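You operate a simulated robot arm through the tools that you are given. There is no shell and no other tool. Be economical: measure what you need, move in short steps, check, and stop when the job is done.

Carry out the task below with a simulated robot arm. There is one attempt and no reset: what you move stays moved.

## Task
Tighten the belt, set the tension in the green band and seam the sleeve in the cups.
Fine: do belt and tension before you switch the cup seamer on; end with the clutch lever at stop and the switch off; leave the sleeves in the rack.

Only the result counts: the job must be done as asked and must still hold three seconds after the hand-in. Knocking over, shifting, dropping, spilling or breaking anything else fails it.

## Robot
A 7-joint arm with a two-finger parallel gripper, fixed in place. Base frame: the origin is at the foot of the arm, x ahead of it, y to its left, z up; the work surface is at about z = 0.75. Lengths are in m, angles in rad, forces in N, time in s.
With the tool pointing down near the work surface it reaches from about 0.42 to 0.9 m from the base axis. Its first joint turns from -2.007 to 2.007 rad. Payload 3.91 kg.
The TCP is the grasp point between the finger pads, 0.03 m short of the fingertips. In the tool frame z runs along the fingers and y along their closing line. The gripper opens to 0.11 m. The fingers are 0.02 m wide and 0.01 m thick; the gripper's body (0.048 by 0.112 m) begins 0.055 m behind the TCP.
Orientation is that of the tool frame in the base frame, as a unit quaternion [x, y, z, w]. With the fingers straight down and closing along the base's y, the tool's x points along the base's -x, its y along +y and its z along -z.

## Interface
- The arm moves only by the tool jog_arm. Its argument "series" is a list of rows, each a list of 3 entries, a list of its own where there are three numbers: the shift along the tool's x, y, z in m, then the turn, a rotation vector about the tool's x, y, z in rad, then the opening, from 0 (shut) to 1 (fully open). In form: [[[dx, dy, dz], [rx, ry, rz], gripper], ...]. A call has 1 to 8 rows; each row is the pose to reach, as a shift and turn from the pose commanded when the call began, along the tool's axes at that moment. A row lasts 0.2 s, in which the tool goes at most 0.05 m and 0.15 rad; a call with a longer step from one row to the next is refused whole, and so is a gripper value outside its range. A pose out of reach is approached as far as the arm can. The call stops where the force on the tool passes 90 N (or 10 N more than at its start, if that is more) or the arm is blocked; 0.2 s more then pass. Each finger travels about 0.153 m/s and halts on what it meets, pressing with about 35 N; the grip force reading is that of the motor and also rises with nothing between the fingers. The clock runs only during rows and for 0.2 s after the last one: add rows that repeat a pose to give the fingers time. It gives the time, the measured TCP pose, the force on the tool (base axes), the opening and the grip force at its end, in the units of the frame above (readings bear some noise).
- Cameras (640 x 400 px; columns grow to the right, rows downward): "scene" is fixed at [0.3997, -0.5002, 1.2726]; the picture's right is [0.90, -0.44, 0.00], its down [-0.24, -0.49, -0.84] and it looks along [0.37, 0.75, -0.55] (base axes); focal length 275 px, centre (320, 200). "wrist" rides on the gripper at [-0.036, 0, -0.057] in the tool frame; the picture's right is [0.00, -1.00, 0.00], its down [0.97, 0.00, -0.24] and it looks along [0.24, 0.00, 0.97] (tool axes); focal length 218 px, centre (320, 200). There is no depth. A picture from a camera that has moved, and an enlarged one, comes with that camera's place and axes in the base frame and with its lens.
- capture(camera): a new picture of that camera. No time passes.
- move_column(by): slides the trunk up (or, below 0, down) by that many m; the arm rides with it, the base frame stays. It gives what a move gives, with no picture.
- enlarge(camera, box): a new picture of the part [left, top, right, bottom] of that camera's present view, enlarged. No time passes.
- hand_in(): hands the job in; it is judged then, once.

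Go step by step. Nothing tells you positions but the pictures and the camera data: compare them with the known pose of the tool, close in by small moves and look again before you grip or let go. The budget is 120 turns and 68 pictures, counting those below and the enlarged ones. Unless the task says otherwise, let go and move clear before handing in, and close with one line.

The tools are called after ">>>" as a command line: name --argument value ..., lists and objects as JSON in quotes. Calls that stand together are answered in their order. jog_arm: Moves the arm, as the interface text tells. Its arguments: {"type":"object","properties":{"series":{"type":"array","items":{"type":"array"}}},"required":["series"]} The other tools are called the same way: move_column (by) slides the trunk up or down; capture (camera) takes a picture; enlarge (camera, box) takes an enlarged picture of a part of a camera's view; hand_in () hands the job in.

At the start:

```text
t: 0.0
eef_pos: [0.6445, 0.1679, 1.1218]
ee_rot: [-0.001, 1.0, 0.0, 0.0]
ft_force: [-0.3, 0.0, 0.9]
width: 0.1099
grip_force: 0.1
trunk travel left (down, up): [-0.75, 0.24]
```

scene: 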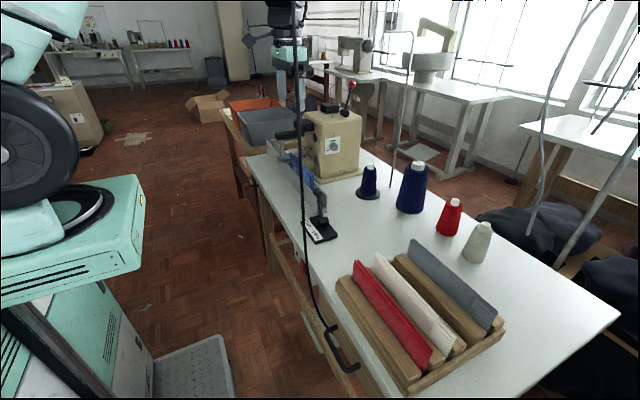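
wrist: 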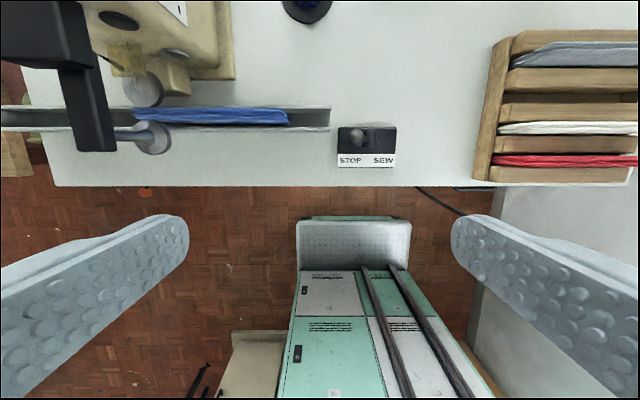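

I see a cup seamer on the table with a blue sleeve in a channel, a stop/sew lever, and a rack with sleeves. I'll look closer at the machine before moving.

>>> enlarge --camera "scene" --box '[240, 70, 400, 250]'

>>> enlarge --camera "wrist" --box '[0, 0, 420, 200]'

```text
2.22 times, centred on (320, 160) of scene
camera zoom: at [0.3997, -0.5002, 1.2726], right [0.9, -0.44, 0.0], down [-0.24, -0.49, -0.84], along [0.37, 0.75, -0.55], focal length 610 px, centre (320, 289)
```

zoom: 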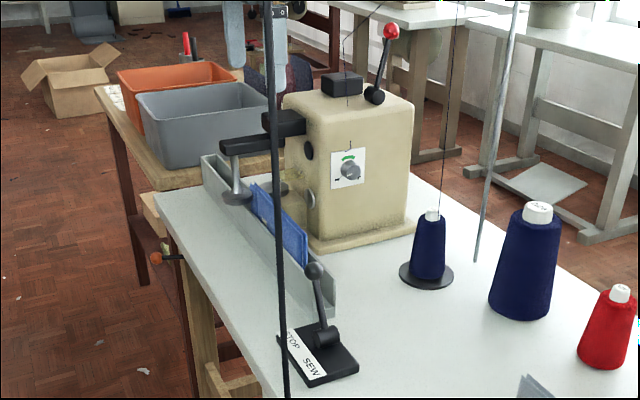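

```text
1.52 times, centred on (210, 100) of wrist
camera zoom: at [0.6805, 0.1677, 1.1793], right [0.0, -1.0, 0.0], down [-0.97, 0.0, 0.24], along [-0.24, 0.0, -0.97], focal length 333 px, centre (488, 352)
```

zoom: 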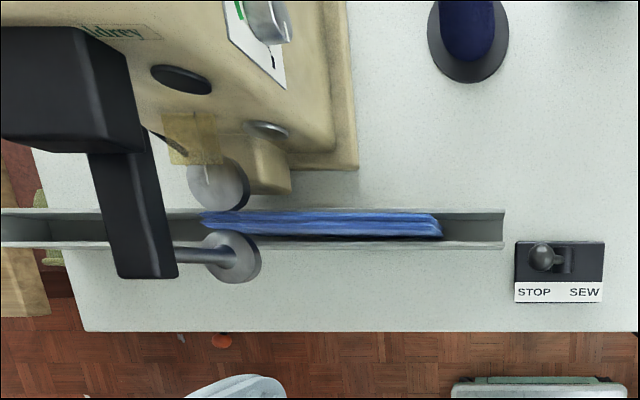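

I need to identify the belt tensioner, the dial and the switch. I'll zoom in on the details.

>>> enlarge --camera "scene" --box '[300, 75, 364, 115]'

>>> enlarge --camera "scene" --box '[260, 220, 380, 380]'

>>> enlarge --camera "scene" --box '[270, 105, 370, 168]'

```text
10.00 times, centred on (332, 95) of scene
camera zoom: at [0.3997, -0.5002, 1.2726], right [0.9, -0.44, 0.0], down [-0.24, -0.49, -0.84], along [0.37, 0.75, -0.55], focal length 2747 px, centre (200, 1250)
```

zoom: 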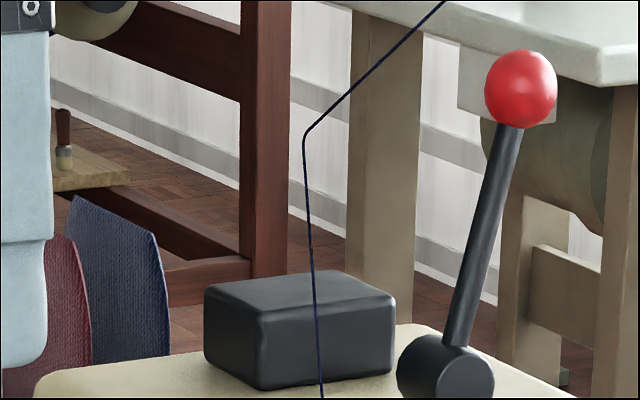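

```text
2.50 times, centred on (320, 300) of scene
camera zoom: at [0.3997, -0.5002, 1.2726], right [0.9, -0.44, 0.0], down [-0.24, -0.49, -0.84], along [0.37, 0.75, -0.55], focal length 687 px, centre (320, -50)
```

zoom: 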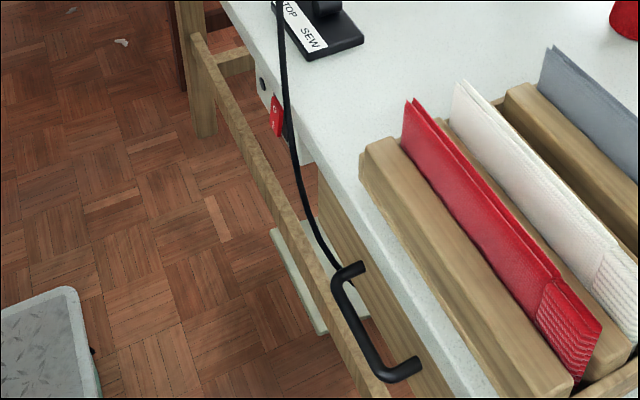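

```text
6.35 times, centred on (320, 136) of scene
camera zoom: at [0.3997, -0.5002, 1.2726], right [0.9, -0.44, 0.0], down [-0.24, -0.49, -0.84], along [0.37, 0.75, -0.55], focal length 1744 px, centre (320, 603)
```

zoom: 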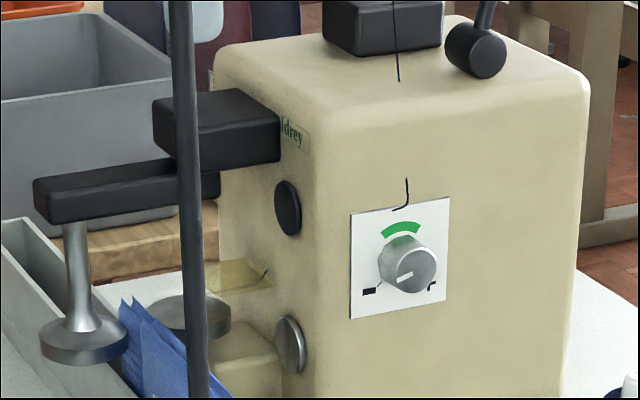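

The red rocker is on a box under the front edge. Next I'll check the orange knob at the table's left end.

>>> enlarge --camera "scene" --box '[225, 165, 289, 205]'

>>> enlarge --camera "scene" --box '[280, 240, 344, 280]'

>>> enlarge --camera "wrist" --box '[110, 160, 210, 222]'

```text
10.00 times, centred on (257, 185) of scene
camera zoom: at [0.3997, -0.5002, 1.2726], right [0.9, -0.44, 0.0], down [-0.24, -0.49, -0.84], along [0.37, 0.75, -0.55], focal length 2747 px, centre (950, 350)
```

zoom: 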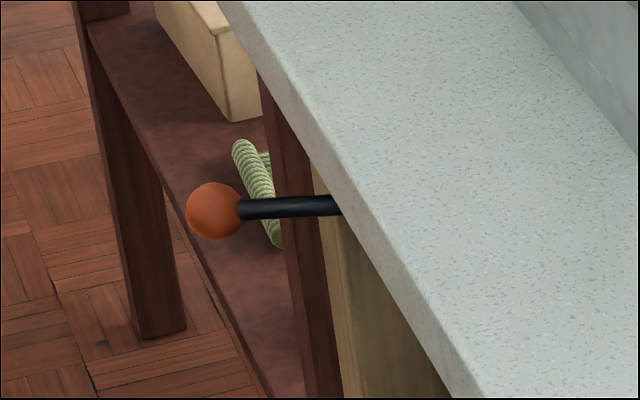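

```text
10.00 times, centred on (312, 260) of scene
camera zoom: at [0.3997, -0.5002, 1.2726], right [0.9, -0.44, 0.0], down [-0.24, -0.49, -0.84], along [0.37, 0.75, -0.55], focal length 2747 px, centre (400, -400)
```

zoom: 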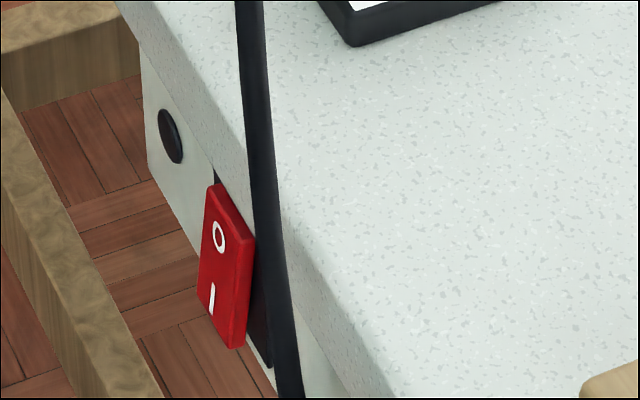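

```text
6.40 times, centred on (160, 191) of wrist
camera zoom: at [0.6805, 0.1677, 1.1793], right [0.0, -1.0, 0.0], down [-0.97, 0.0, 0.24], along [-0.24, 0.0, -0.97], focal length 1397 px, centre (1344, 258)
```

zoom: 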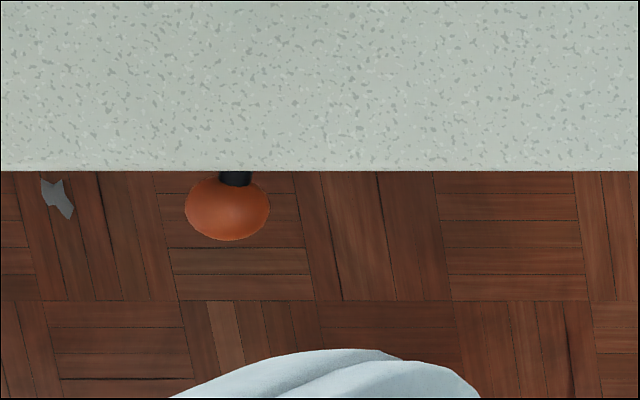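

The orange ball lever sits at about (0.57, 0.61, 0.64) under the table's front edge, and the edge is at x≈0.60. I'll back off and tilt the wrist camera forward to see the machine front and the underside.

>>> jog_arm --series '[[[0.03, 0, 0], [0, -0.15, 0], 1], [[0.06, 0, 0], [0, -0.3, 0], 1], [[0.09, 0, 0], [0, -0.45, 0], 1], [[0.12, 0, 0], [0, -0.6, 0], 0.5], [[0.15, 0, 0], [0, -0.75, 0], 0.1], [[0.18, 0, 0], [0, -0.9, 0], 0], [[0.2, 0, 0], [0, -1.05, 0], 0], [[0.2, 0, 0], [0, -1.2, 0], 0]]'

>>> capture --camera "wrist"

```text
t: 1.8
eef_pos: [0.447, 0.1677, 1.1219]
ee_rot: [0.003, 0.824, -0.001, 0.567]
ft_force: [0.1, -0.2, -0.3]
width: 0.0
grip_force: 35.3
trunk travel left (down, up): [-0.75, 0.24]
```

```text
57 pictures are left
camera wrist: at [0.4063, 0.1667, 1.1775], right [-0.01, -1.0, 0.0], down [-0.57, 0.0, -0.82], along [0.82, 0.0, -0.57], focal length 218 px, centre (320, 200)
```

wrist: 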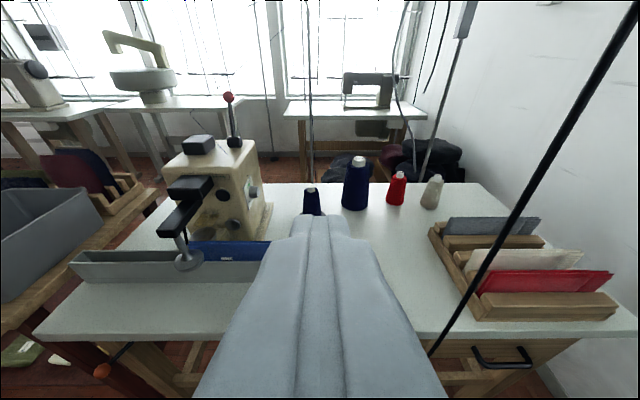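

The view is clear. I'll lower the trunk to look at the table front and underside.

>>> move_column --by -0.47

>>> capture --camera "wrist"

```text
refused: -0.47 is not a number from -0.4 to 0.4
```

```text
56 pictures are left
camera wrist: at [0.4063, 0.1667, 1.1775], right [-0.01, -1.0, 0.0], down [-0.57, 0.0, -0.82], along [0.82, 0.0, -0.57], focal length 218 px, centre (320, 200)
```

wrist: 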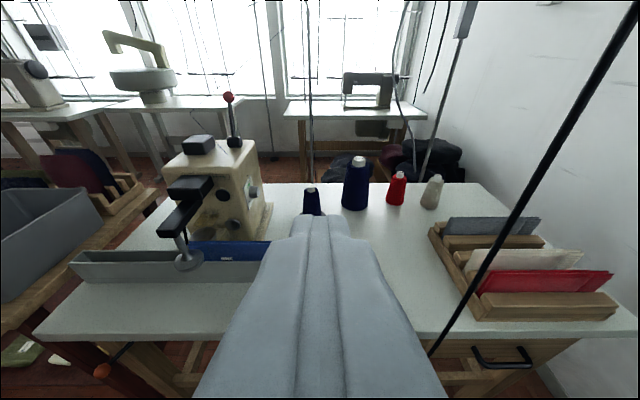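

The column step is limited to 0.4, so I'll go down by 0.4, then tilt up a bit and open the fingers for a clear view.

>>> move_column --by -0.4

>>> jog_arm --series '[[[0, 0, 0], [0, -0.1, 0], 0.5], [[0, 0, 0], [0, -0.2, 0], 1], [[0, 0, 0], [0, -0.3, 0], 1]]'

>>> capture --camera "wrist"

```text
t: 5.6
eef_pos: [0.4446, 0.1693, 0.7216]
ee_rot: [0.0, 0.825, 0.0, 0.565]
ft_force: [-0.5, -0.1, 0.3]
width: 0.0002
grip_force: 35.2
trunk travel left (down, up): [-0.35, 0.64]
```

```text
t: 6.4
eef_pos: [0.4476, 0.174, 0.7268]
ee_rot: [-0.001, 0.733, 0.0, 0.681]
ft_force: [-0.5, 0.3, 0.4]
width: 0.1099
grip_force: 0.0
out of reach, approached as far as the arm can: row 3
trunk travel left (down, up): [-0.35, 0.64]
```

```text
55 pictures are left
camera wrist: at [0.3937, 0.1734, 0.7671], right [0.0, -1.0, 0.0], down [-0.31, 0.0, -0.95], along [0.95, 0.0, -0.31], focal length 218 px, centre (320, 200)
```

wrist: 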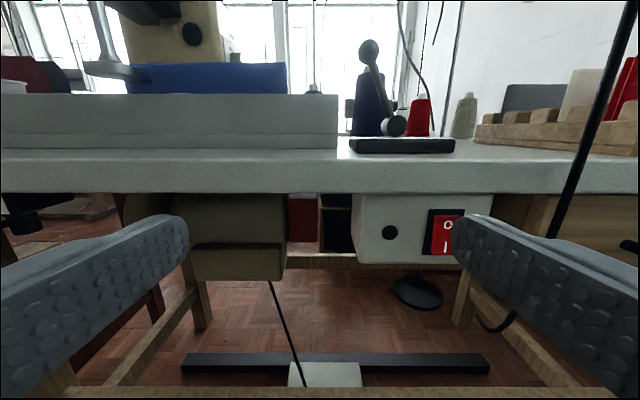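

I can see the switch box, the motor and the table edge. I'll look lower and further left for the belt tightener.

>>> move_column --by -0.12

>>> jog_arm --series '[[[0, 0.05, 0], [0, 0, 0], 1], [[0, 0.1, 0], [0, 0, 0], 1], [[0, 0.15, 0], [0, 0, 0], 1], [[0, 0.2, 0], [0, 0, 0], 1], [[0, 0.25, 0], [0, 0, 0], 1]]'

>>> capture --camera "wrist"

```text
t: 7.9
eef_pos: [0.4491, 0.1733, 0.6064]
ee_rot: [0.0, 0.732, -0.001, 0.681]
ft_force: [0.5, -1.2, 0.2]
width: 0.1099
grip_force: 0.0
trunk travel left (down, up): [-0.23, 0.76]
```

```text
t: 9.1
eef_pos: [0.4472, 0.4252, 0.6051]
ee_rot: [-0.002, 0.732, 0.0, 0.681]
ft_force: [-0.2, 0.5, 0.5]
width: 0.11
grip_force: 0.0
trunk travel left (down, up): [-0.23, 0.76]
```

```text
54 pictures are left
camera wrist: at [0.393, 0.424, 0.646], right [0.0, -1.0, 0.0], down [-0.31, 0.0, -0.95], along [0.95, 0.0, -0.31], focal length 218 px, centre (320, 200)
```

wrist: 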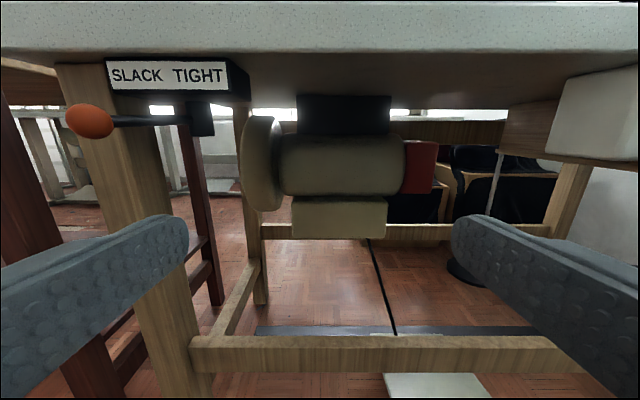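

The belt tightener is a SLACK–TIGHT lever that pivots under the table, with its ball at about (0.57, 0.61, 0.64). I'll straddle the ball with half-open fingers and then push it toward TIGHT (-y), starting with an approach and a look.

>>> jog_arm --series '[[[-0.01, 0.045, 0], [0, 0, 0], 1], [[-0.02, 0.09, 0], [0, 0, 0], 1], [[-0.03, 0.135, 0], [0, 0, 0], 0.9], [[-0.04, 0.181, 0], [0, 0, 0], 0.8], [[-0.04, 0.181, 0.02], [0, 0, 0], 0.8]]'

>>> capture --camera "wrist"

>>> enlarge --camera "scene" --box '[205, 150, 301, 210]'

```text
t: 10.3
eef_pos: [0.4713, 0.6024, 0.6427]
ee_rot: [-0.002, 0.732, -0.002, 0.681]
ft_force: [0.0, 0.1, -0.2]
width: 0.0879
grip_force: 0.1
out of reach, approached as far as the arm can: row 4
trunk travel left (down, up): [-0.23, 0.76]
```

```text
53 pictures are left
camera wrist: at [0.4158, 0.6017, 0.6827], right [0.0, -1.0, 0.01], down [-0.31, -0.01, -0.95], along [0.95, 0.0, -0.31], focal length 218 px, centre (320, 200)
```

wrist: 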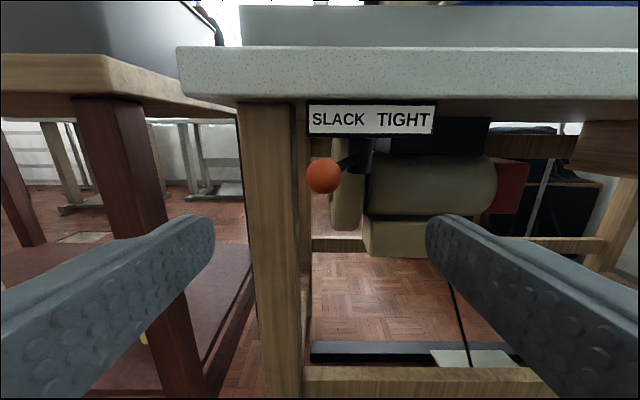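

```text
6.67 times, centred on (253, 180) of scene
camera zoom: at [0.3997, -0.5002, 1.2726], right [0.9, -0.44, 0.0], down [-0.24, -0.49, -0.84], along [0.37, 0.75, -0.55], focal length 1832 px, centre (767, 333)
```

zoom: 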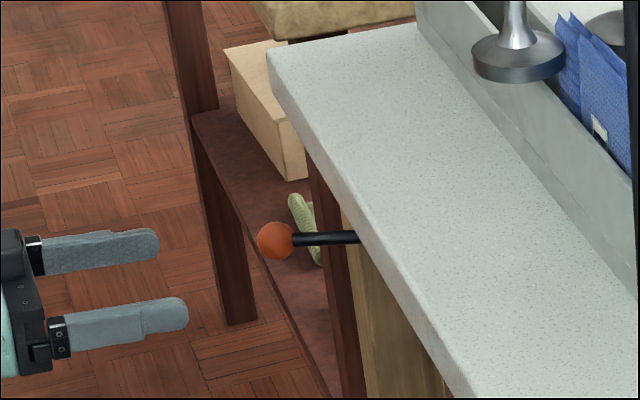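

Alignment is good, with the ball centred between the fingers. I'll advance so the ball sits between the pads, keeping the tips clear of the leg behind.

>>> jog_arm --series '[[[-0.01, 0, 0.03], [0, 0, 0], 0.7], [[-0.015, 0, 0.06], [0, 0, 0], 0.65], [[-0.015, 0, 0.098], [0, 0, 0], 0.65]]'

>>> capture --camera "wrist"

>>> enlarge --camera "scene" --box '[205, 150, 301, 210]'

```text
t: 11.1
eef_pos: [0.5673, 0.5886, 0.6481]
ee_rot: [-0.001, 0.732, -0.001, 0.682]
ft_force: [-0.2, 0.5, 0.3]
width: 0.0712
grip_force: 0.0
out of reach, approached as far as the arm can: row 1, 2, 3
trunk travel left (down, up): [-0.23, 0.76]
```

```text
51 pictures are left
camera wrist: at [0.5131, 0.5878, 0.6894], right [0.0, -1.0, 0.0], down [-0.31, 0.0, -0.95], along [0.95, 0.0, -0.31], focal length 218 px, centre (320, 200)
```

wrist: 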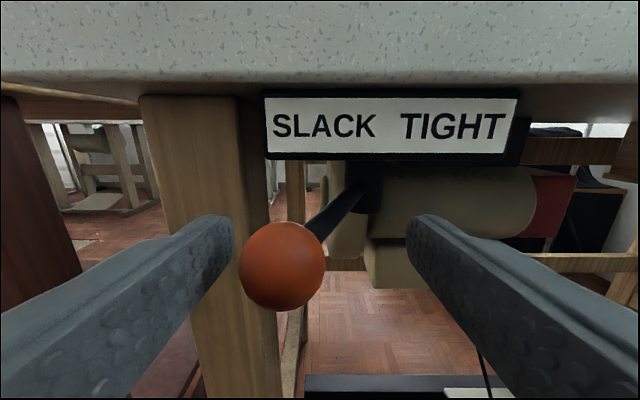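

```text
6.67 times, centred on (253, 180) of scene
camera zoom: at [0.3997, -0.5002, 1.2726], right [0.9, -0.44, 0.0], down [-0.24, -0.49, -0.84], along [0.37, 0.75, -0.55], focal length 1832 px, centre (767, 333)
```

zoom: 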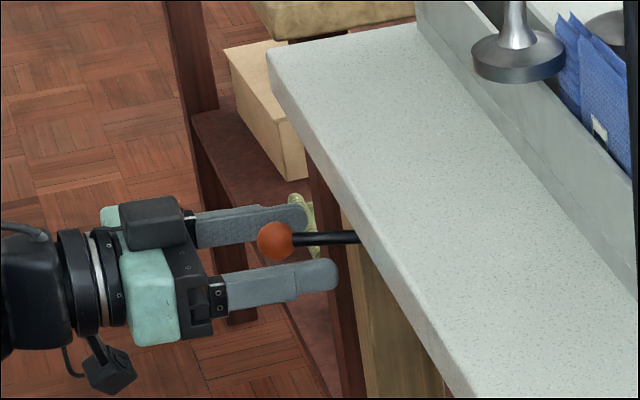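

The ball is now between the fingers. I'll push toward TIGHT, watching the force.

>>> jog_arm --series '[[[0, -0.025, 0], [0, 0, 0], 0.65], [[0, -0.05, 0], [0, 0, 0], 0.65], [[0, -0.075, 0], [0, 0, 0], 0.65], [[0, -0.1, 0], [0, 0, 0], 0.65]]'

>>> capture --camera "wrist"

```text
t: 12.1
eef_pos: [0.5803, 0.4812, 0.6275]
ee_rot: [-0.005, 0.733, -0.019, 0.68]
ft_force: [-5.8, 10.7, -13.6]
width: 0.077
grip_force: 5.5
trunk travel left (down, up): [-0.23, 0.76]
```

```text
49 pictures are left
camera wrist: at [0.5258, 0.4821, 0.6682], right [-0.02, -1.0, 0.04], down [-0.31, -0.03, -0.95], along [0.95, -0.03, -0.31], focal length 218 px, centre (320, 200)
```

wrist: 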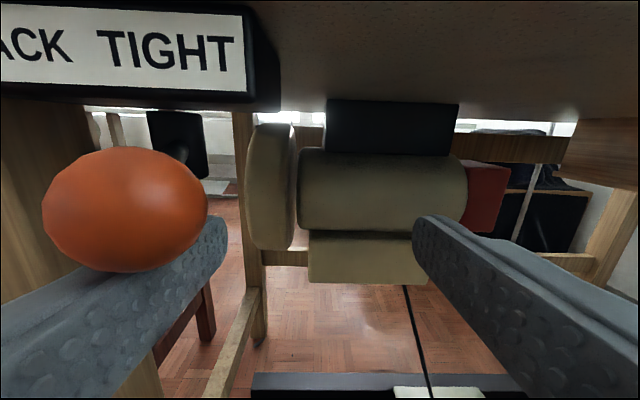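

The finger slid partly under the ball, but the lever has moved past centre. I'll drop slightly, back away and look.

>>> jog_arm --series '[[[0.02, 0, 0], [0, 0, 0], 0.65], [[0.02, 0, -0.045], [0, 0, 0], 0.65], [[0.0, 0, -0.09], [0, 0, 0], 0.65]]'

>>> capture --camera "wrist"

```text
t: 13.1
eef_pos: [0.573, 0.4354, 0.611]
ee_rot: [0.03, 0.725, -0.086, 0.683]
ft_force: [-0.3, 0.9, 0.1]
width: 0.0715
grip_force: 0.1
trunk travel left (down, up): [-0.23, 0.76]
stopped in row 3: the arm was blocked; the commanded pose is now the measured one
```

```text
48 pictures are left
camera wrist: at [0.5195, 0.4467, 0.6501], right [-0.16, -0.98, 0.08], down [-0.3, -0.03, -0.95], along [0.94, -0.18, -0.29], focal length 218 px, centre (320, 200)
```

wrist: 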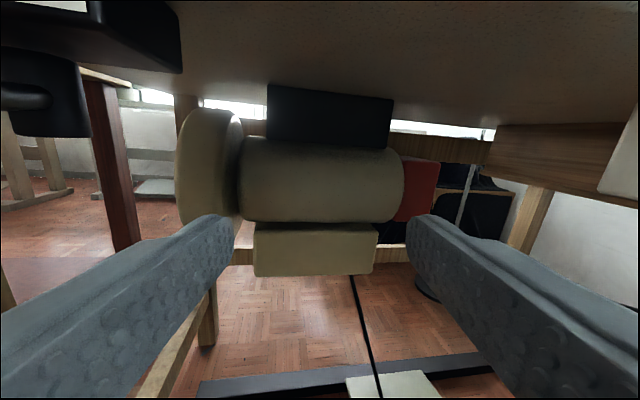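

The arm was blocked oddly and drifted in -y. I'll look at the whole scene before moving more.

>>> capture --camera "scene"

```text
47 pictures are left
```

scene: 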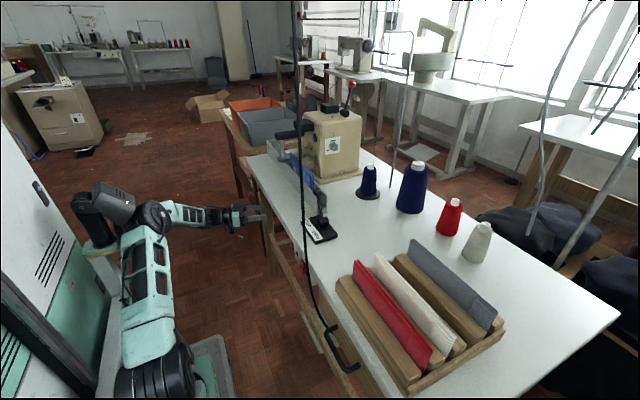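

The arm is clear of the table but its elbow is near its own body. I'll try a gentle retreat.

>>> jog_arm --series '[[[0, 0, -0.03], [0, 0, 0], 0.65], [[0, 0, -0.06], [0, 0, 0], 0.65], [[0, 0, -0.09], [0, 0, 0], 0.65], [[0, 0, -0.12], [0, 0, 0], 0.65]]'

>>> capture --camera "wrist"

```text
t: 13.9
eef_pos: [0.5781, 0.3974, 0.6161]
ee_rot: [0.089, 0.721, -0.14, 0.673]
ft_force: [0.0, 0.5, 0.5]
width: 0.0716
grip_force: 0.1
trunk travel left (down, up): [-0.23, 0.76]
stopped in row 4: the arm was blocked; the commanded pose is now the measured one
```

```text
46 pictures are left
camera wrist: at [0.5273, 0.4176, 0.655], right [-0.32, -0.94, 0.08], down [-0.3, 0.02, -0.95], along [0.9, -0.33, -0.29], focal length 218 px, centre (320, 200)
```

wrist: 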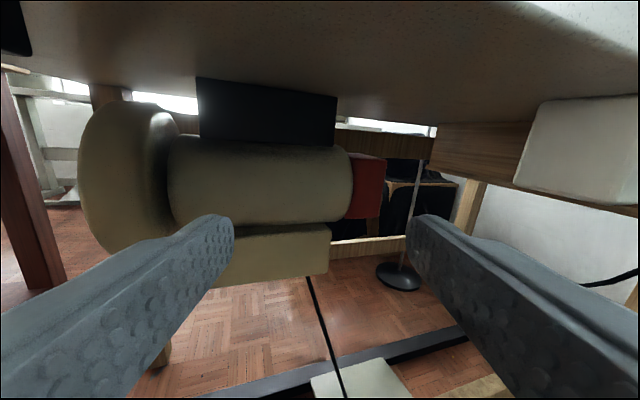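

The elbow seems to be what is limiting me. I'll retreat along base -x while undoing the yaw, and lift slightly.

>>> jog_arm --series '[[[0, -0.005, -0.015], [-0.1, 0, 0], 0.65], [[0, -0.01, -0.03], [-0.2, 0, 0], 0.65], [[0, -0.015, -0.045], [-0.3, 0, 0], 0.65], [[0, -0.025, -0.075], [-0.35, 0, 0], 0.65]]'

>>> enlarge --camera "scene" --box '[0, 100, 320, 300]'

```text
t: 14.7
eef_pos: [0.6203, 0.3348, 0.577]
ee_rot: [0.03, 0.723, -0.137, 0.676]
ft_force: [-0.2, 0.3, 0.0]
width: 0.0714
grip_force: 0.2
trunk travel left (down, up): [-0.23, 0.76]
stopped in row 3: the arm was blocked; the commanded pose is now the measured one
```

```text
2.00 times, centred on (160, 200) of scene
camera zoom: at [0.3997, -0.5002, 1.2726], right [0.9, -0.44, 0.0], down [-0.24, -0.49, -0.84], along [0.37, 0.75, -0.55], focal length 550 px, centre (640, 200)
```

zoom: 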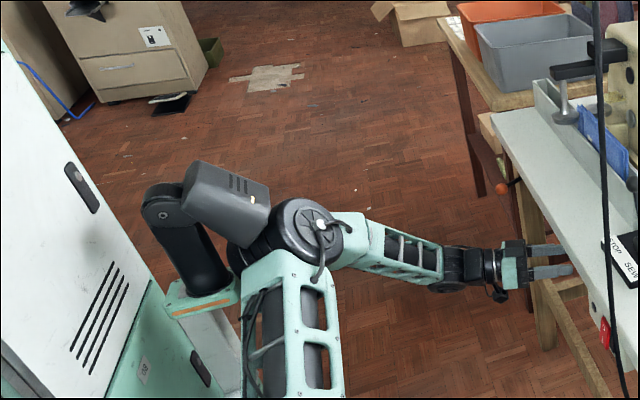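

The orange ball is now at y≈0.53, which is TIGHT. My elbow is jammed near the robot's own mast, so I'll slide the hand in -y to bring the elbow away.

>>> jog_arm --series '[[[0.005, -0.028, -0.003], [0, 0, 0], 0.65], [[0.01, -0.055, -0.006], [0, 0, 0], 0.65], [[0.015, -0.085, -0.01], [0, 0, 0], 0.65]]'

```text
t: 15.4
eef_pos: [0.6334, 0.1989, 0.5553]
ee_rot: [0.05, 0.713, -0.201, 0.67]
ft_force: [0.3, -0.7, 0.3]
width: 0.0714
grip_force: 0.0
trunk travel left (down, up): [-0.23, 0.76]
```

That freed it. Now I'll retract along base -x.

>>> jog_arm --series '[[[0.003, -0.01, -0.028], [0, 0, 0], 0.65], [[0.006, -0.02, -0.056], [0, 0, 0], 0.65], [[0.009, -0.03, -0.084], [0, 0, 0], 0.65], [[0.012, -0.041, -0.112], [0, 0, 0], 0.65]]'

>>> capture --camera "scene"

```text
t: 15.8
eef_pos: [0.6277, 0.1832, 0.551]
ee_rot: [0.06, 0.709, -0.22, 0.667]
ft_force: [0.5, -1.3, 1.0]
width: 0.0714
grip_force: 0.1
trunk travel left (down, up): [-0.23, 0.76]
stopped in row 1: the arm was blocked; the commanded pose is now the measured one
```

```text
44 pictures are left
```

scene: 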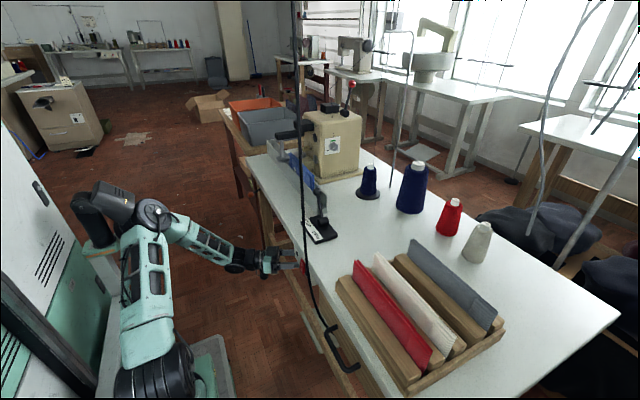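

The elbow is pinned against the robot's own post, but the wrist is free. I'll pivot the hand about the wrist to swing the fingertips out from under the table.

>>> jog_arm --series '[[[0, -0.0279, -0.002], [0.14, 0, 0], 0.65], [[0, -0.0553, -0.0078], [0.28, 0, 0], 0.5], [[0, -0.0816, -0.0173], [0.42, 0, 0], 0.3], [[0, -0.1062, -0.0305], [0.56, 0, 0], 0.1], [[0, -0.1288, -0.047], [0.7, 0, 0], 0]]'

>>> capture --camera "wrist"

```text
t: 17.0
eef_pos: [0.5486, 0.0686, 0.5943]
ee_rot: [0.323, 0.598, -0.449, 0.58]
ft_force: [0.7, -0.5, 0.1]
width: 0.0001
grip_force: 35.1
trunk travel left (down, up): [-0.23, 0.76]
```

```text
43 pictures are left
camera wrist: at [0.5286, 0.1245, 0.6247], right [-0.91, -0.39, 0.16], down [-0.21, 0.09, -0.97], along [0.36, -0.92, -0.16], focal length 218 px, centre (320, 200)
```

wrist: 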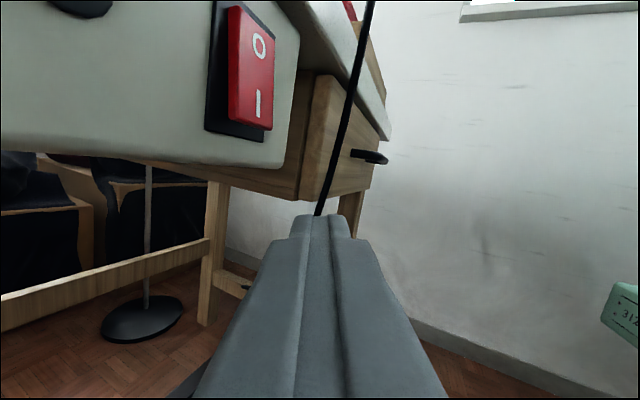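

The hand is out in front of the table. I'll shift a little farther from the edge and then raise the trunk.

>>> jog_arm --series '[[[0, -0.02, 0], [0.1, 0, 0], 0], [[0, -0.04, 0], [0.2, 0, 0], 0], [[0, -0.06, 0], [0.3, 0, 0], 0]]'

>>> move_column --by 0.15

>>> capture --camera "scene"

```text
t: 17.8
eef_pos: [0.4999, 0.0361, 0.6094]
ee_rot: [-0.423, -0.525, 0.536, -0.507]
ft_force: [-0.2, 0.0, -0.1]
width: 0.0004
grip_force: 35.0
trunk travel left (down, up): [-0.23, 0.76]
```

```text
t: 19.6
eef_pos: [0.4984, 0.0356, 0.7565]
ee_rot: [-0.423, -0.522, 0.539, -0.507]
ft_force: [0.0, -0.7, 0.1]
width: 0.0
grip_force: 35.1
trunk travel left (down, up): [-0.38, 0.61]
```

```text
42 pictures are left
```

scene: 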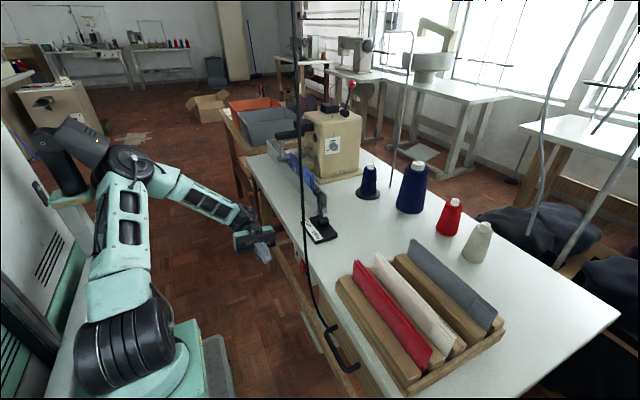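

The trunk carriage includes the post, so this was a self-collision only. I'll raise further, restore a forward orientation, then inspect the machine.

>>> move_column --by 0.35

>>> jog_arm --series '[[[0, 0, 0], [-0.15, 0, 0], 0], [[0, 0, 0], [-0.3, 0, 0], 0], [[0, 0, 0], [-0.45, 0, 0], 0], [[0, 0, 0], [-0.6, 0, 0], 0], [[0, 0, 0], [-0.75, 0, 0], 0], [[0, 0, 0], [-0.9, 0, 0], 0], [[0, 0, 0], [-1.05, 0, 0], 0], [[0, 0, 0], [-1.2, 0, 0], 0]]'

```text
t: 23.0
eef_pos: [0.5015, 0.0284, 1.0962]
ee_rot: [-0.405, -0.497, 0.562, -0.522]
ft_force: [-0.3, 0.5, 0.7]
width: 0.0
grip_force: 34.9
trunk travel left (down, up): [-0.73, 0.26]
```

```text
t: 23.4
eef_pos: [0.5103, 0.0087, 1.0937]
ee_rot: [-0.38, -0.514, 0.55, -0.538]
ft_force: [-0.6, -0.5, -0.1]
width: 0.0001
grip_force: 34.9
trunk travel left (down, up): [-0.73, 0.26]
stopped in row 2: the arm was blocked; the commanded pose is now the measured one
```

Still pinned, so I'll extend the hand outward over the table (there's free air at z≈1.1) while unwinding the yaw.

>>> jog_arm --series '[[[0, 0.045, 0], [0, 0, 0], 0], [[0, 0.09, 0], [0, 0, 0], 0], [[0, 0.12, 0], [-0.1, 0, 0], 0], [[0, 0.15, 0], [-0.2, 0, 0], 0], [[0, 0.15, 0], [-0.35, 0, 0], 0], [[0, 0.15, 0], [-0.5, 0, 0], 0], [[0, 0.15, 0], [-0.65, 0, 0], 0], [[0, 0.15, 0], [-0.8, 0, 0], 0]]'

>>> capture --camera "scene"

```text
t: 25.2
eef_pos: [0.6589, 0.0161, 1.0727]
ee_rot: [0.157, 0.692, -0.303, 0.635]
ft_force: [-0.6, 0.1, -0.7]
width: 0.0
grip_force: 34.7
trunk travel left (down, up): [-0.73, 0.26]
```

```text
41 pictures are left
```

scene: 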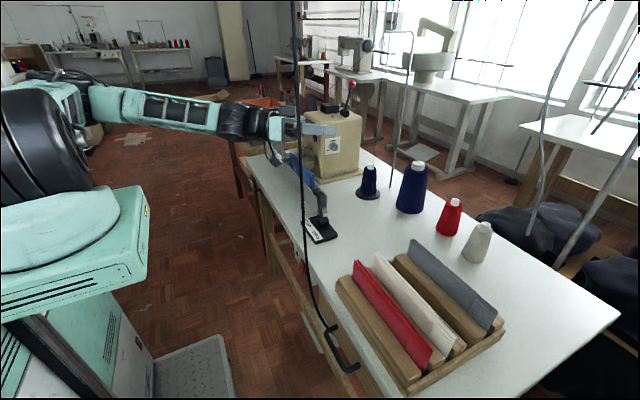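

The arm is free. The dial is on the machine's -y face at about (0.88, 0.34, 0.87), so I'll turn the hand left to look at it.

>>> jog_arm --series '[[[0, 0, 0], [-0.15, 0, 0], 0], [[0, 0, 0], [-0.3, 0, 0], 0], [[0, 0, 0], [-0.45, 0, 0], 0], [[0, 0, 0], [-0.6, 0, 0], 0], [[0, 0, 0], [-0.75, 0, 0], 0], [[0, 0, 0], [-0.9, 0, 0], 0], [[0, 0, 0], [-1.05, 0, 0], 0], [[0, 0, 0], [-1.2, 0, 0], 0]]'

>>> jog_arm --series '[[[0, 0, 0], [-0.15, 0, 0], 0], [[0, 0, 0], [-0.3, 0, 0], 0], [[0, 0, 0], [-0.45, 0, 0], 0], [[0, 0, 0], [-0.6, 0, 0], 0]]'

>>> capture --camera "wrist"

```text
t: 27.0
eef_pos: [0.667, 0.0251, 1.0688]
ee_rot: [-0.248, 0.74, 0.137, 0.61]
ft_force: [0.4, 0.8, 0.7]
width: 0.0
grip_force: 34.6
out of reach, approached as far as the arm can: row 5, 6, 7, 8
trunk travel left (down, up): [-0.73, 0.26]
```

```text
t: 28.0
eef_pos: [0.6672, 0.0277, 1.0688]
ee_rot: [-0.418, 0.665, 0.35, 0.51]
ft_force: [0.4, 0.6, 0.4]
width: 0.0
grip_force: 34.9
trunk travel left (down, up): [-0.73, 0.26]
```

```text
40 pictures are left
camera wrist: at [0.6492, -0.0173, 1.118], right [0.91, -0.41, -0.04], down [-0.22, -0.41, -0.89], along [0.34, 0.82, -0.46], focal length 218 px, centre (320, 200)
```

wrist: 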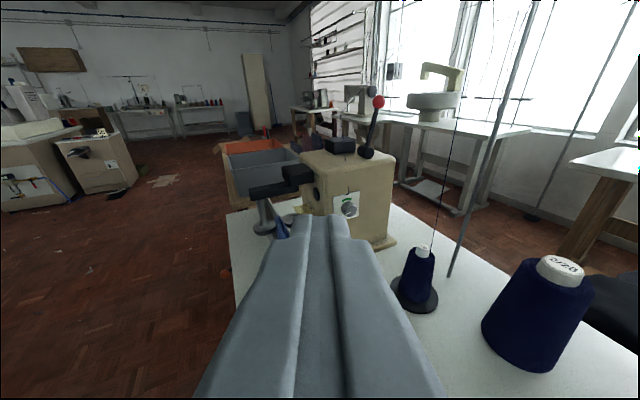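

The dial view is consistent with my estimate of (0.876, 0.343, 0.87). I'll zoom in on the dial pointer.

>>> enlarge --camera "wrist" --box '[329, 190, 369, 215]'

>>> enlarge --camera "scene" --box '[322, 132, 350, 160]'

```text
16.00 times, centred on (349, 202) of wrist
camera zoom: at [0.6492, -0.0173, 1.118], right [0.91, -0.41, -0.04], down [-0.22, -0.41, -0.89], along [0.34, 0.82, -0.46], focal length 3492 px, centre (-144, 160)
```

zoom: 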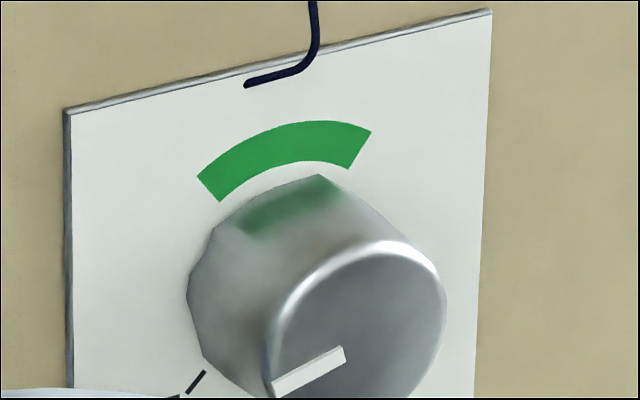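

```text
14.29 times, centred on (336, 146) of scene
camera zoom: at [0.3997, -0.5002, 1.2726], right [0.9, -0.44, 0.0], down [-0.24, -0.49, -0.84], along [0.37, 0.75, -0.55], focal length 3925 px, centre (91, 971)
```

zoom: 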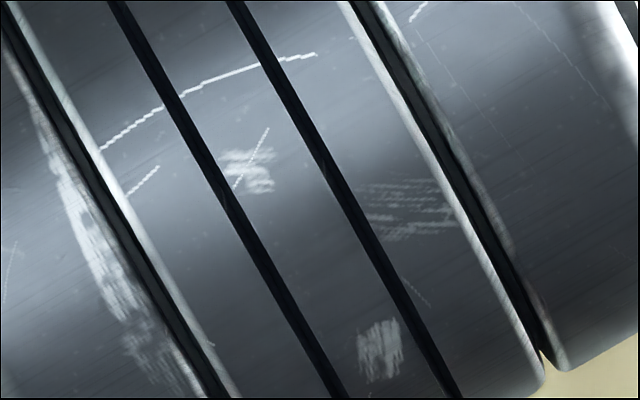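

The pointer is at roughly 8 o'clock and the green band is centred at 12, so I need about 105° clockwise. I'll roll the hand so the closing line is square to the knob axis, and open the fingers partly.

>>> jog_arm --series '[[[0, 0, 0], [0, 0, -0.14], 0], [[0, 0, 0], [0, 0, -0.28], 0.1], [[0, 0, 0], [0, 0, -0.42], 0.2], [[0, 0, 0], [0, 0, -0.56], 0.3], [[0, 0, 0], [0, 0, -0.7], 0.4], [[0, 0, 0], [0, 0, -0.84], 0.5], [[0, 0, 0], [0, 0, -0.98], 0.5], [[0, 0, 0], [0, 0, -1.11], 0.5]]'

>>> move_column --by -0.12

>>> capture --camera "wrist"

```text
t: 29.8
eef_pos: [0.6677, 0.0268, 1.0682]
ee_rot: [0.706, -0.346, -0.028, -0.617]
ft_force: [-0.6, 0.3, -0.4]
width: 0.0551
grip_force: 0.1
trunk travel left (down, up): [-0.73, 0.26]
```

```text
t: 31.3
eef_pos: [0.667, 0.0275, 0.9475]
ee_rot: [0.706, -0.347, -0.029, -0.617]
ft_force: [-0.1, -0.1, 0.3]
width: 0.0549
grip_force: 0.0
trunk travel left (down, up): [-0.61, 0.38]
```

```text
37 pictures are left
camera wrist: at [0.6174, -0.0088, 0.9793], right [0.52, 0.0, 0.85], down [0.64, -0.66, -0.4], along [0.56, 0.76, -0.34], focal length 218 px, centre (320, 200)
```

wrist: 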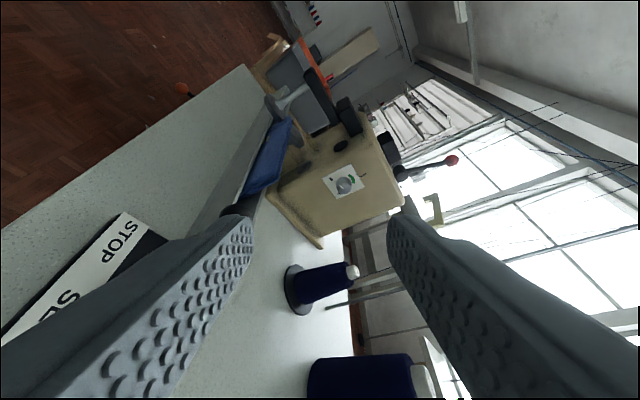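

The fingers are well oriented. I'll move to a standoff about 7 cm short of the knob.

>>> jog_arm --series '[[[0.015, -0.01, 0.04], [0, 0, 0], 0.5], [[0.025, -0.02, 0.08], [0, 0, 0], 0.5], [[0.032, -0.027, 0.125], [0, 0, 0], 0.5], [[0.038, -0.033, 0.17], [0, 0, 0], 0.5], [[0.042, -0.038, 0.215], [0, 0, 0], 0.5], [[0.046, -0.045, 0.26], [0, 0, 0], 0.5], [[0.046, -0.045, 0.29], [0, 0, 0], 0.5]]'

>>> capture --camera "wrist"

```text
t: 32.9
eef_pos: [0.8369, 0.2666, 0.8976]
ee_rot: [0.705, -0.348, -0.028, -0.617]
ft_force: [-0.1, -0.6, 0.3]
width: 0.0551
grip_force: 0.0
trunk travel left (down, up): [-0.61, 0.38]
```

```text
36 pictures are left
camera wrist: at [0.7885, 0.2305, 0.9285], right [0.52, 0.0, 0.85], down [0.64, -0.66, -0.4], along [0.56, 0.75, -0.34], focal length 218 px, centre (320, 200)
```

wrist: 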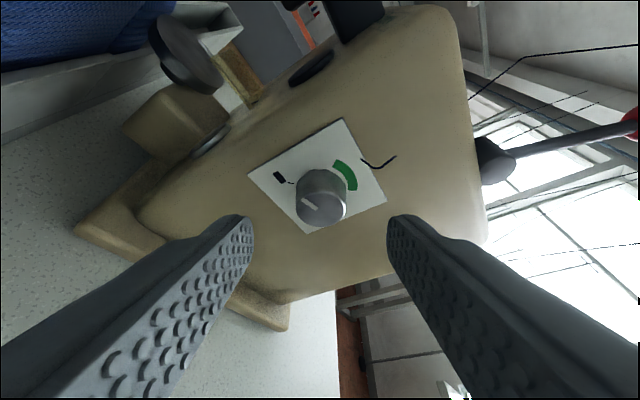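

The knob front is centred at about (0.859, 0.321, 0.887). I'll move in so the finger ends straddle it without touching the plate.

>>> jog_arm --series '[[[-0.004, -0.0014, 0.022], [0, 0, 0], 0.5], [[-0.0082, -0.0027, 0.043], [0, 0, 0], 0.5]]'

>>> capture --camera "wrist"

>>> enlarge --camera "scene" --box '[290, 115, 370, 165]'

```text
t: 33.5
eef_pos: [0.8488, 0.3059, 0.8938]
ee_rot: [0.706, -0.347, -0.028, -0.617]
ft_force: [0.0, 0.2, 0.1]
width: 0.0549
grip_force: 0.1
trunk travel left (down, up): [-0.61, 0.38]
```

```text
35 pictures are left
camera wrist: at [0.7997, 0.2712, 0.9236], right [0.52, 0.0, 0.85], down [0.64, -0.66, -0.4], along [0.56, 0.75, -0.34], focal length 218 px, centre (320, 200)
```

wrist: 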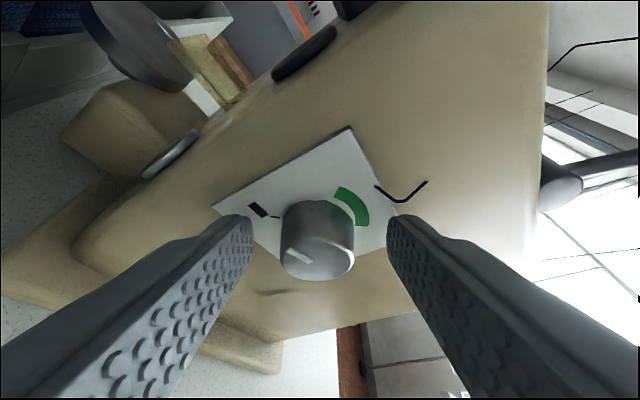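

```text
8.00 times, centred on (330, 140) of scene
camera zoom: at [0.3997, -0.5002, 1.2726], right [0.9, -0.44, 0.0], down [-0.24, -0.49, -0.84], along [0.37, 0.75, -0.55], focal length 2198 px, centre (240, 680)
```

zoom: 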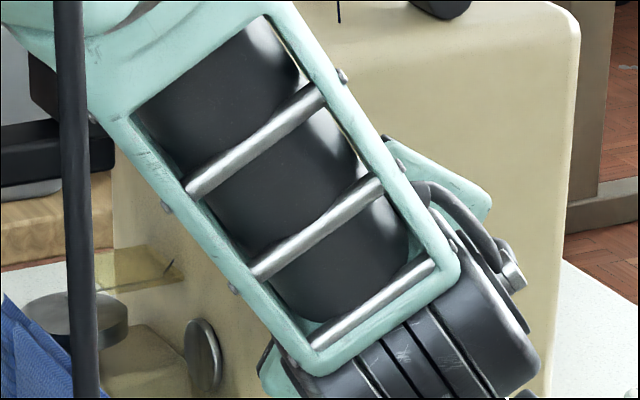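

The knob is centred between the tips. I'll advance a few mm and close.

>>> jog_arm --series '[[[0, 0, 0.007], [0, 0, 0], 0.5], [[0, 0, 0.007], [0, 0, 0], 0.3], [[0, 0, 0.007], [0, 0, 0], 0.15], [[0, 0, 0.007], [0, 0, 0], 0.1], [[0, 0, 0.007], [0, 0, 0], 0.1]]'

>>> capture --camera "wrist"

```text
t: 34.7
eef_pos: [0.8531, 0.3077, 0.8904]
ee_rot: [0.706, -0.349, -0.026, -0.616]
ft_force: [-31.2, -55.0, -2.4]
width: 0.0305
grip_force: 19.7
trunk travel left (down, up): [-0.61, 0.38]
```

```text
33 pictures are left
camera wrist: at [0.8032, 0.2721, 0.9203], right [0.53, 0.0, 0.85], down [0.64, -0.66, -0.4], along [0.56, 0.75, -0.35], focal length 218 px, centre (320, 200)
```

wrist: 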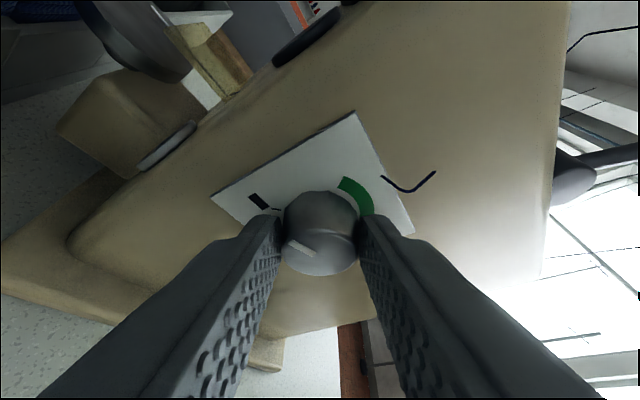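

Gripped (width 0.03), but the tips are pressing on the plate. I'll ease back about 5 mm and rotate clockwise about the knob axis.

>>> jog_arm --series '[[[0.002, 0, -0.004], [0, 0, 0], 0.1], [[0.0025, -0.0013, -0.0045], [-0.0633, 0, 0.1249], 0.1], [[0.0027, -0.0026, -0.0043], [-0.1266, 0, 0.2498], 0.1], [[0.0032, -0.0039, -0.004], [-0.19, 0, 0.3746], 0.1], [[0.0039, -0.005, -0.0037], [-0.253, 0, 0.4995], 0.1], [[0.0046, -0.0061, -0.0033], [-0.316, 0, 0.6244], 0.1], [[0.0056, -0.007, -0.0028], [-0.38, 0, 0.7493], 0.1]]'

>>> capture --camera "wrist"

```text
t: 36.3
eef_pos: [0.8589, 0.3075, 0.8916]
ee_rot: [0.632, -0.569, -0.316, -0.421]
ft_force: [-5.1, -13.7, -22.8]
width: 0.0293
grip_force: 45.1
trunk travel left (down, up): [-0.61, 0.38]
```

```text
32 pictures are left
camera wrist: at [0.8484, 0.2715, 0.9502], right [0.98, 0.0, 0.17], down [0.13, -0.65, -0.74], along [0.11, 0.76, -0.64], focal length 218 px, centre (320, 200)
```

wrist: 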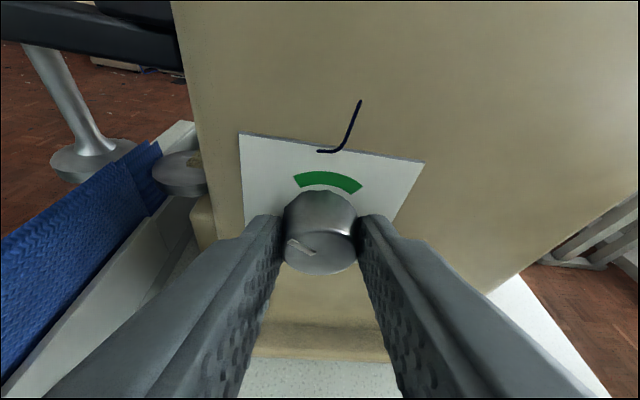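

No slip: the pointer went from about -105° to about -57°. I'll open, rotate the hand back, and regrasp.

>>> jog_arm --series '[[[0, 0, -0.001], [0, 0, 0], 0.4], [[0, 0, -0.001], [0, 0, 0], 0.4], [[0.0005, 0.0011, -0.001], [0.0633, 0, -0.1249], 0.4], [[0.001, 0.0022, -0.001], [0.1266, 0, -0.2498], 0.4], [[0.0013, 0.0033, -0.001], [0.19, 0, -0.3746], 0.4], [[0.0016, 0.0044, -0.001], [0.253, 0, -0.4995], 0.4], [[0.002, 0.0055, -0.001], [0.316, 0, -0.6244], 0.4], [[0.002, 0.0066, -0.001], [0.38, 0, -0.7493], 0.4]]'

>>> capture --camera "wrist"

```text
t: 38.1
eef_pos: [0.853, 0.3052, 0.8922]
ee_rot: [0.705, -0.347, -0.027, -0.618]
ft_force: [-0.1, -0.3, -1.4]
width: 0.0441
grip_force: 0.0
trunk travel left (down, up): [-0.61, 0.38]
```

```text
31 pictures are left
camera wrist: at [0.8035, 0.2699, 0.9233], right [0.52, 0.0, 0.85], down [0.64, -0.66, -0.4], along [0.56, 0.76, -0.34], focal length 218 px, centre (320, 200)
```

wrist: 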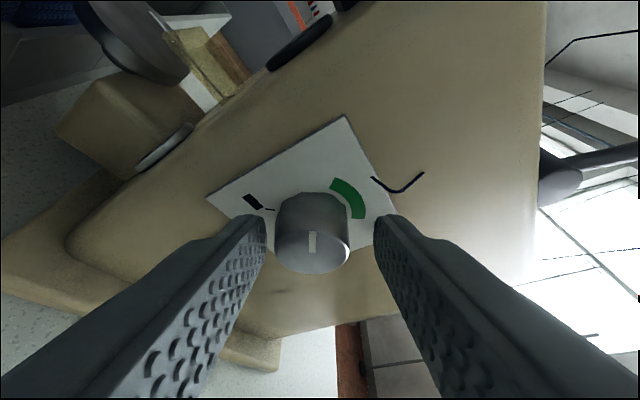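

I'll centre by about 3 mm, regrip, and rotate another ~0.7 rad.

>>> jog_arm --series '[[[0, 0.0033, 0.001], [0, 0, 0], 0.3], [[0, 0.0033, 0.001], [0, 0, 0], 0.1], [[0, 0.0033, 0.001], [0, 0, 0], 0.1], [[0, 0.002, 0.001], [-0.0633, 0, 0.1249], 0.1], [[0.0003, 0.0007, 0.001], [-0.1266, 0, 0.2498], 0.1], [[0.0006, -0.0007, 0.0012], [-0.19, 0, 0.3746], 0.1], [[0.001, -0.002, 0.0015], [-0.253, 0, 0.4995], 0.1], [[0.0017, -0.0033, 0.002], [-0.316, 0, 0.6244], 0.1]]'

>>> jog_arm --series '[[[0.0005, -0.001, 0], [-0.0633, 0, 0.1249], 0.1], [[0.001, -0.002, 0], [-0.118, 0, 0.232], 0.1]]'

>>> capture --camera "wrist"

```text
t: 39.9
eef_pos: [0.8572, 0.305, 0.8935]
ee_rot: [0.653, -0.537, -0.27, -0.461]
ft_force: [-5.9, -7.5, -1.2]
width: 0.0295
grip_force: 44.9
trunk travel left (down, up): [-0.61, 0.38]
```

```text
t: 40.5
eef_pos: [0.8595, 0.3055, 0.8945]
ee_rot: [0.611, -0.593, -0.353, -0.388]
ft_force: [-6.2, -7.6, 0.3]
width: 0.0292
grip_force: 44.9
trunk travel left (down, up): [-0.61, 0.38]
```

```text
30 pictures are left
camera wrist: at [0.8557, 0.2701, 0.9524], right [1.0, 0.0, 0.06], down [0.04, -0.65, -0.76], along [0.04, 0.76, -0.65], focal length 218 px, centre (320, 200)
```

wrist: 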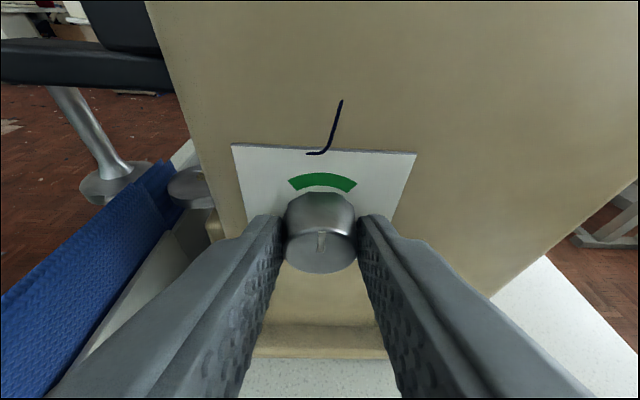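

The pointer appears to be in the middle of the green band. I'll release, back off and verify.

>>> jog_arm --series '[[[0, 0, 0], [0, 0, 0], 0.4], [[0, 0, 0], [0, 0, 0], 0.4], [[0, 0, -0.03], [0, 0, 0], 0.4], [[0, 0, -0.07], [0, 0, 0], 0.4], [[0, 0, -0.11], [0, 0, 0], 0.4]]'

>>> enlarge --camera "wrist" --box '[240, 125, 400, 225]'

```text
t: 41.7
eef_pos: [0.8584, 0.2083, 0.9431]
ee_rot: [0.612, -0.592, -0.352, -0.388]
ft_force: [0.0, -0.1, -0.5]
width: 0.0441
grip_force: 0.0
trunk travel left (down, up): [-0.61, 0.38]
```

```text
4.00 times, centred on (320, 175) of wrist
camera zoom: at [0.8535, 0.1733, 1.0016], right [1.0, 0.0, 0.06], down [0.04, -0.65, -0.76], along [0.04, 0.76, -0.65], focal length 873 px, centre (320, 300)
```

zoom: 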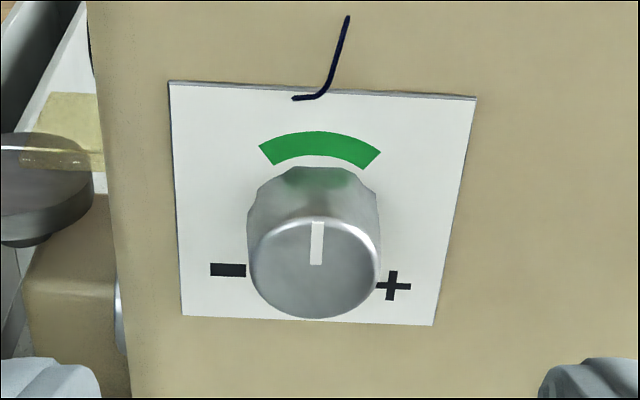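

The pointer sits in the middle of the green band. Next is the power switch: the "1" half is at about (0.60, 0.036, 0.647), so I'll raise and bring the hand round to point forward and down.

>>> move_column --by 0.14

>>> jog_arm --series '[[[0.0053, 0.0198, -0.0125], [0.123, 0.0084, 0.0658], 0.2], [[0.0106, 0.0395, -0.025], [0.2464, 0.0168, 0.1316], 0], [[0.016, 0.0593, -0.0375], [0.3696, 0.0252, 0.1974], 0], [[0.0213, 0.079, -0.05], [0.4928, 0.0336, 0.2632], 0], [[0.0266, 0.0988, -0.0625], [0.616, 0.042, 0.329], 0], [[0.032, 0.1185, -0.075], [0.739, 0.05, 0.395], 0], [[0.0373, 0.138, -0.0875], [0.8624, 0.0588, 0.4606], 0], [[0.0426, 0.158, -0.0997], [0.9856, 0.0672, 0.5264], 0]]'

```text
t: 43.4
eef_pos: [0.8567, 0.2084, 1.083]
ee_rot: [0.611, -0.593, -0.351, -0.389]
ft_force: [0.2, -0.5, -0.3]
width: 0.0443
grip_force: 0.0
trunk travel left (down, up): [-0.75, 0.24]
```

```text
t: 45.2
eef_pos: [0.6977, 0.1017, 1.0815]
ee_rot: [-0.199, 0.832, 0.098, 0.509]
ft_force: [0.8, 0.4, 0.2]
width: 0.0
grip_force: 34.8
trunk travel left (down, up): [-0.75, 0.24]
```

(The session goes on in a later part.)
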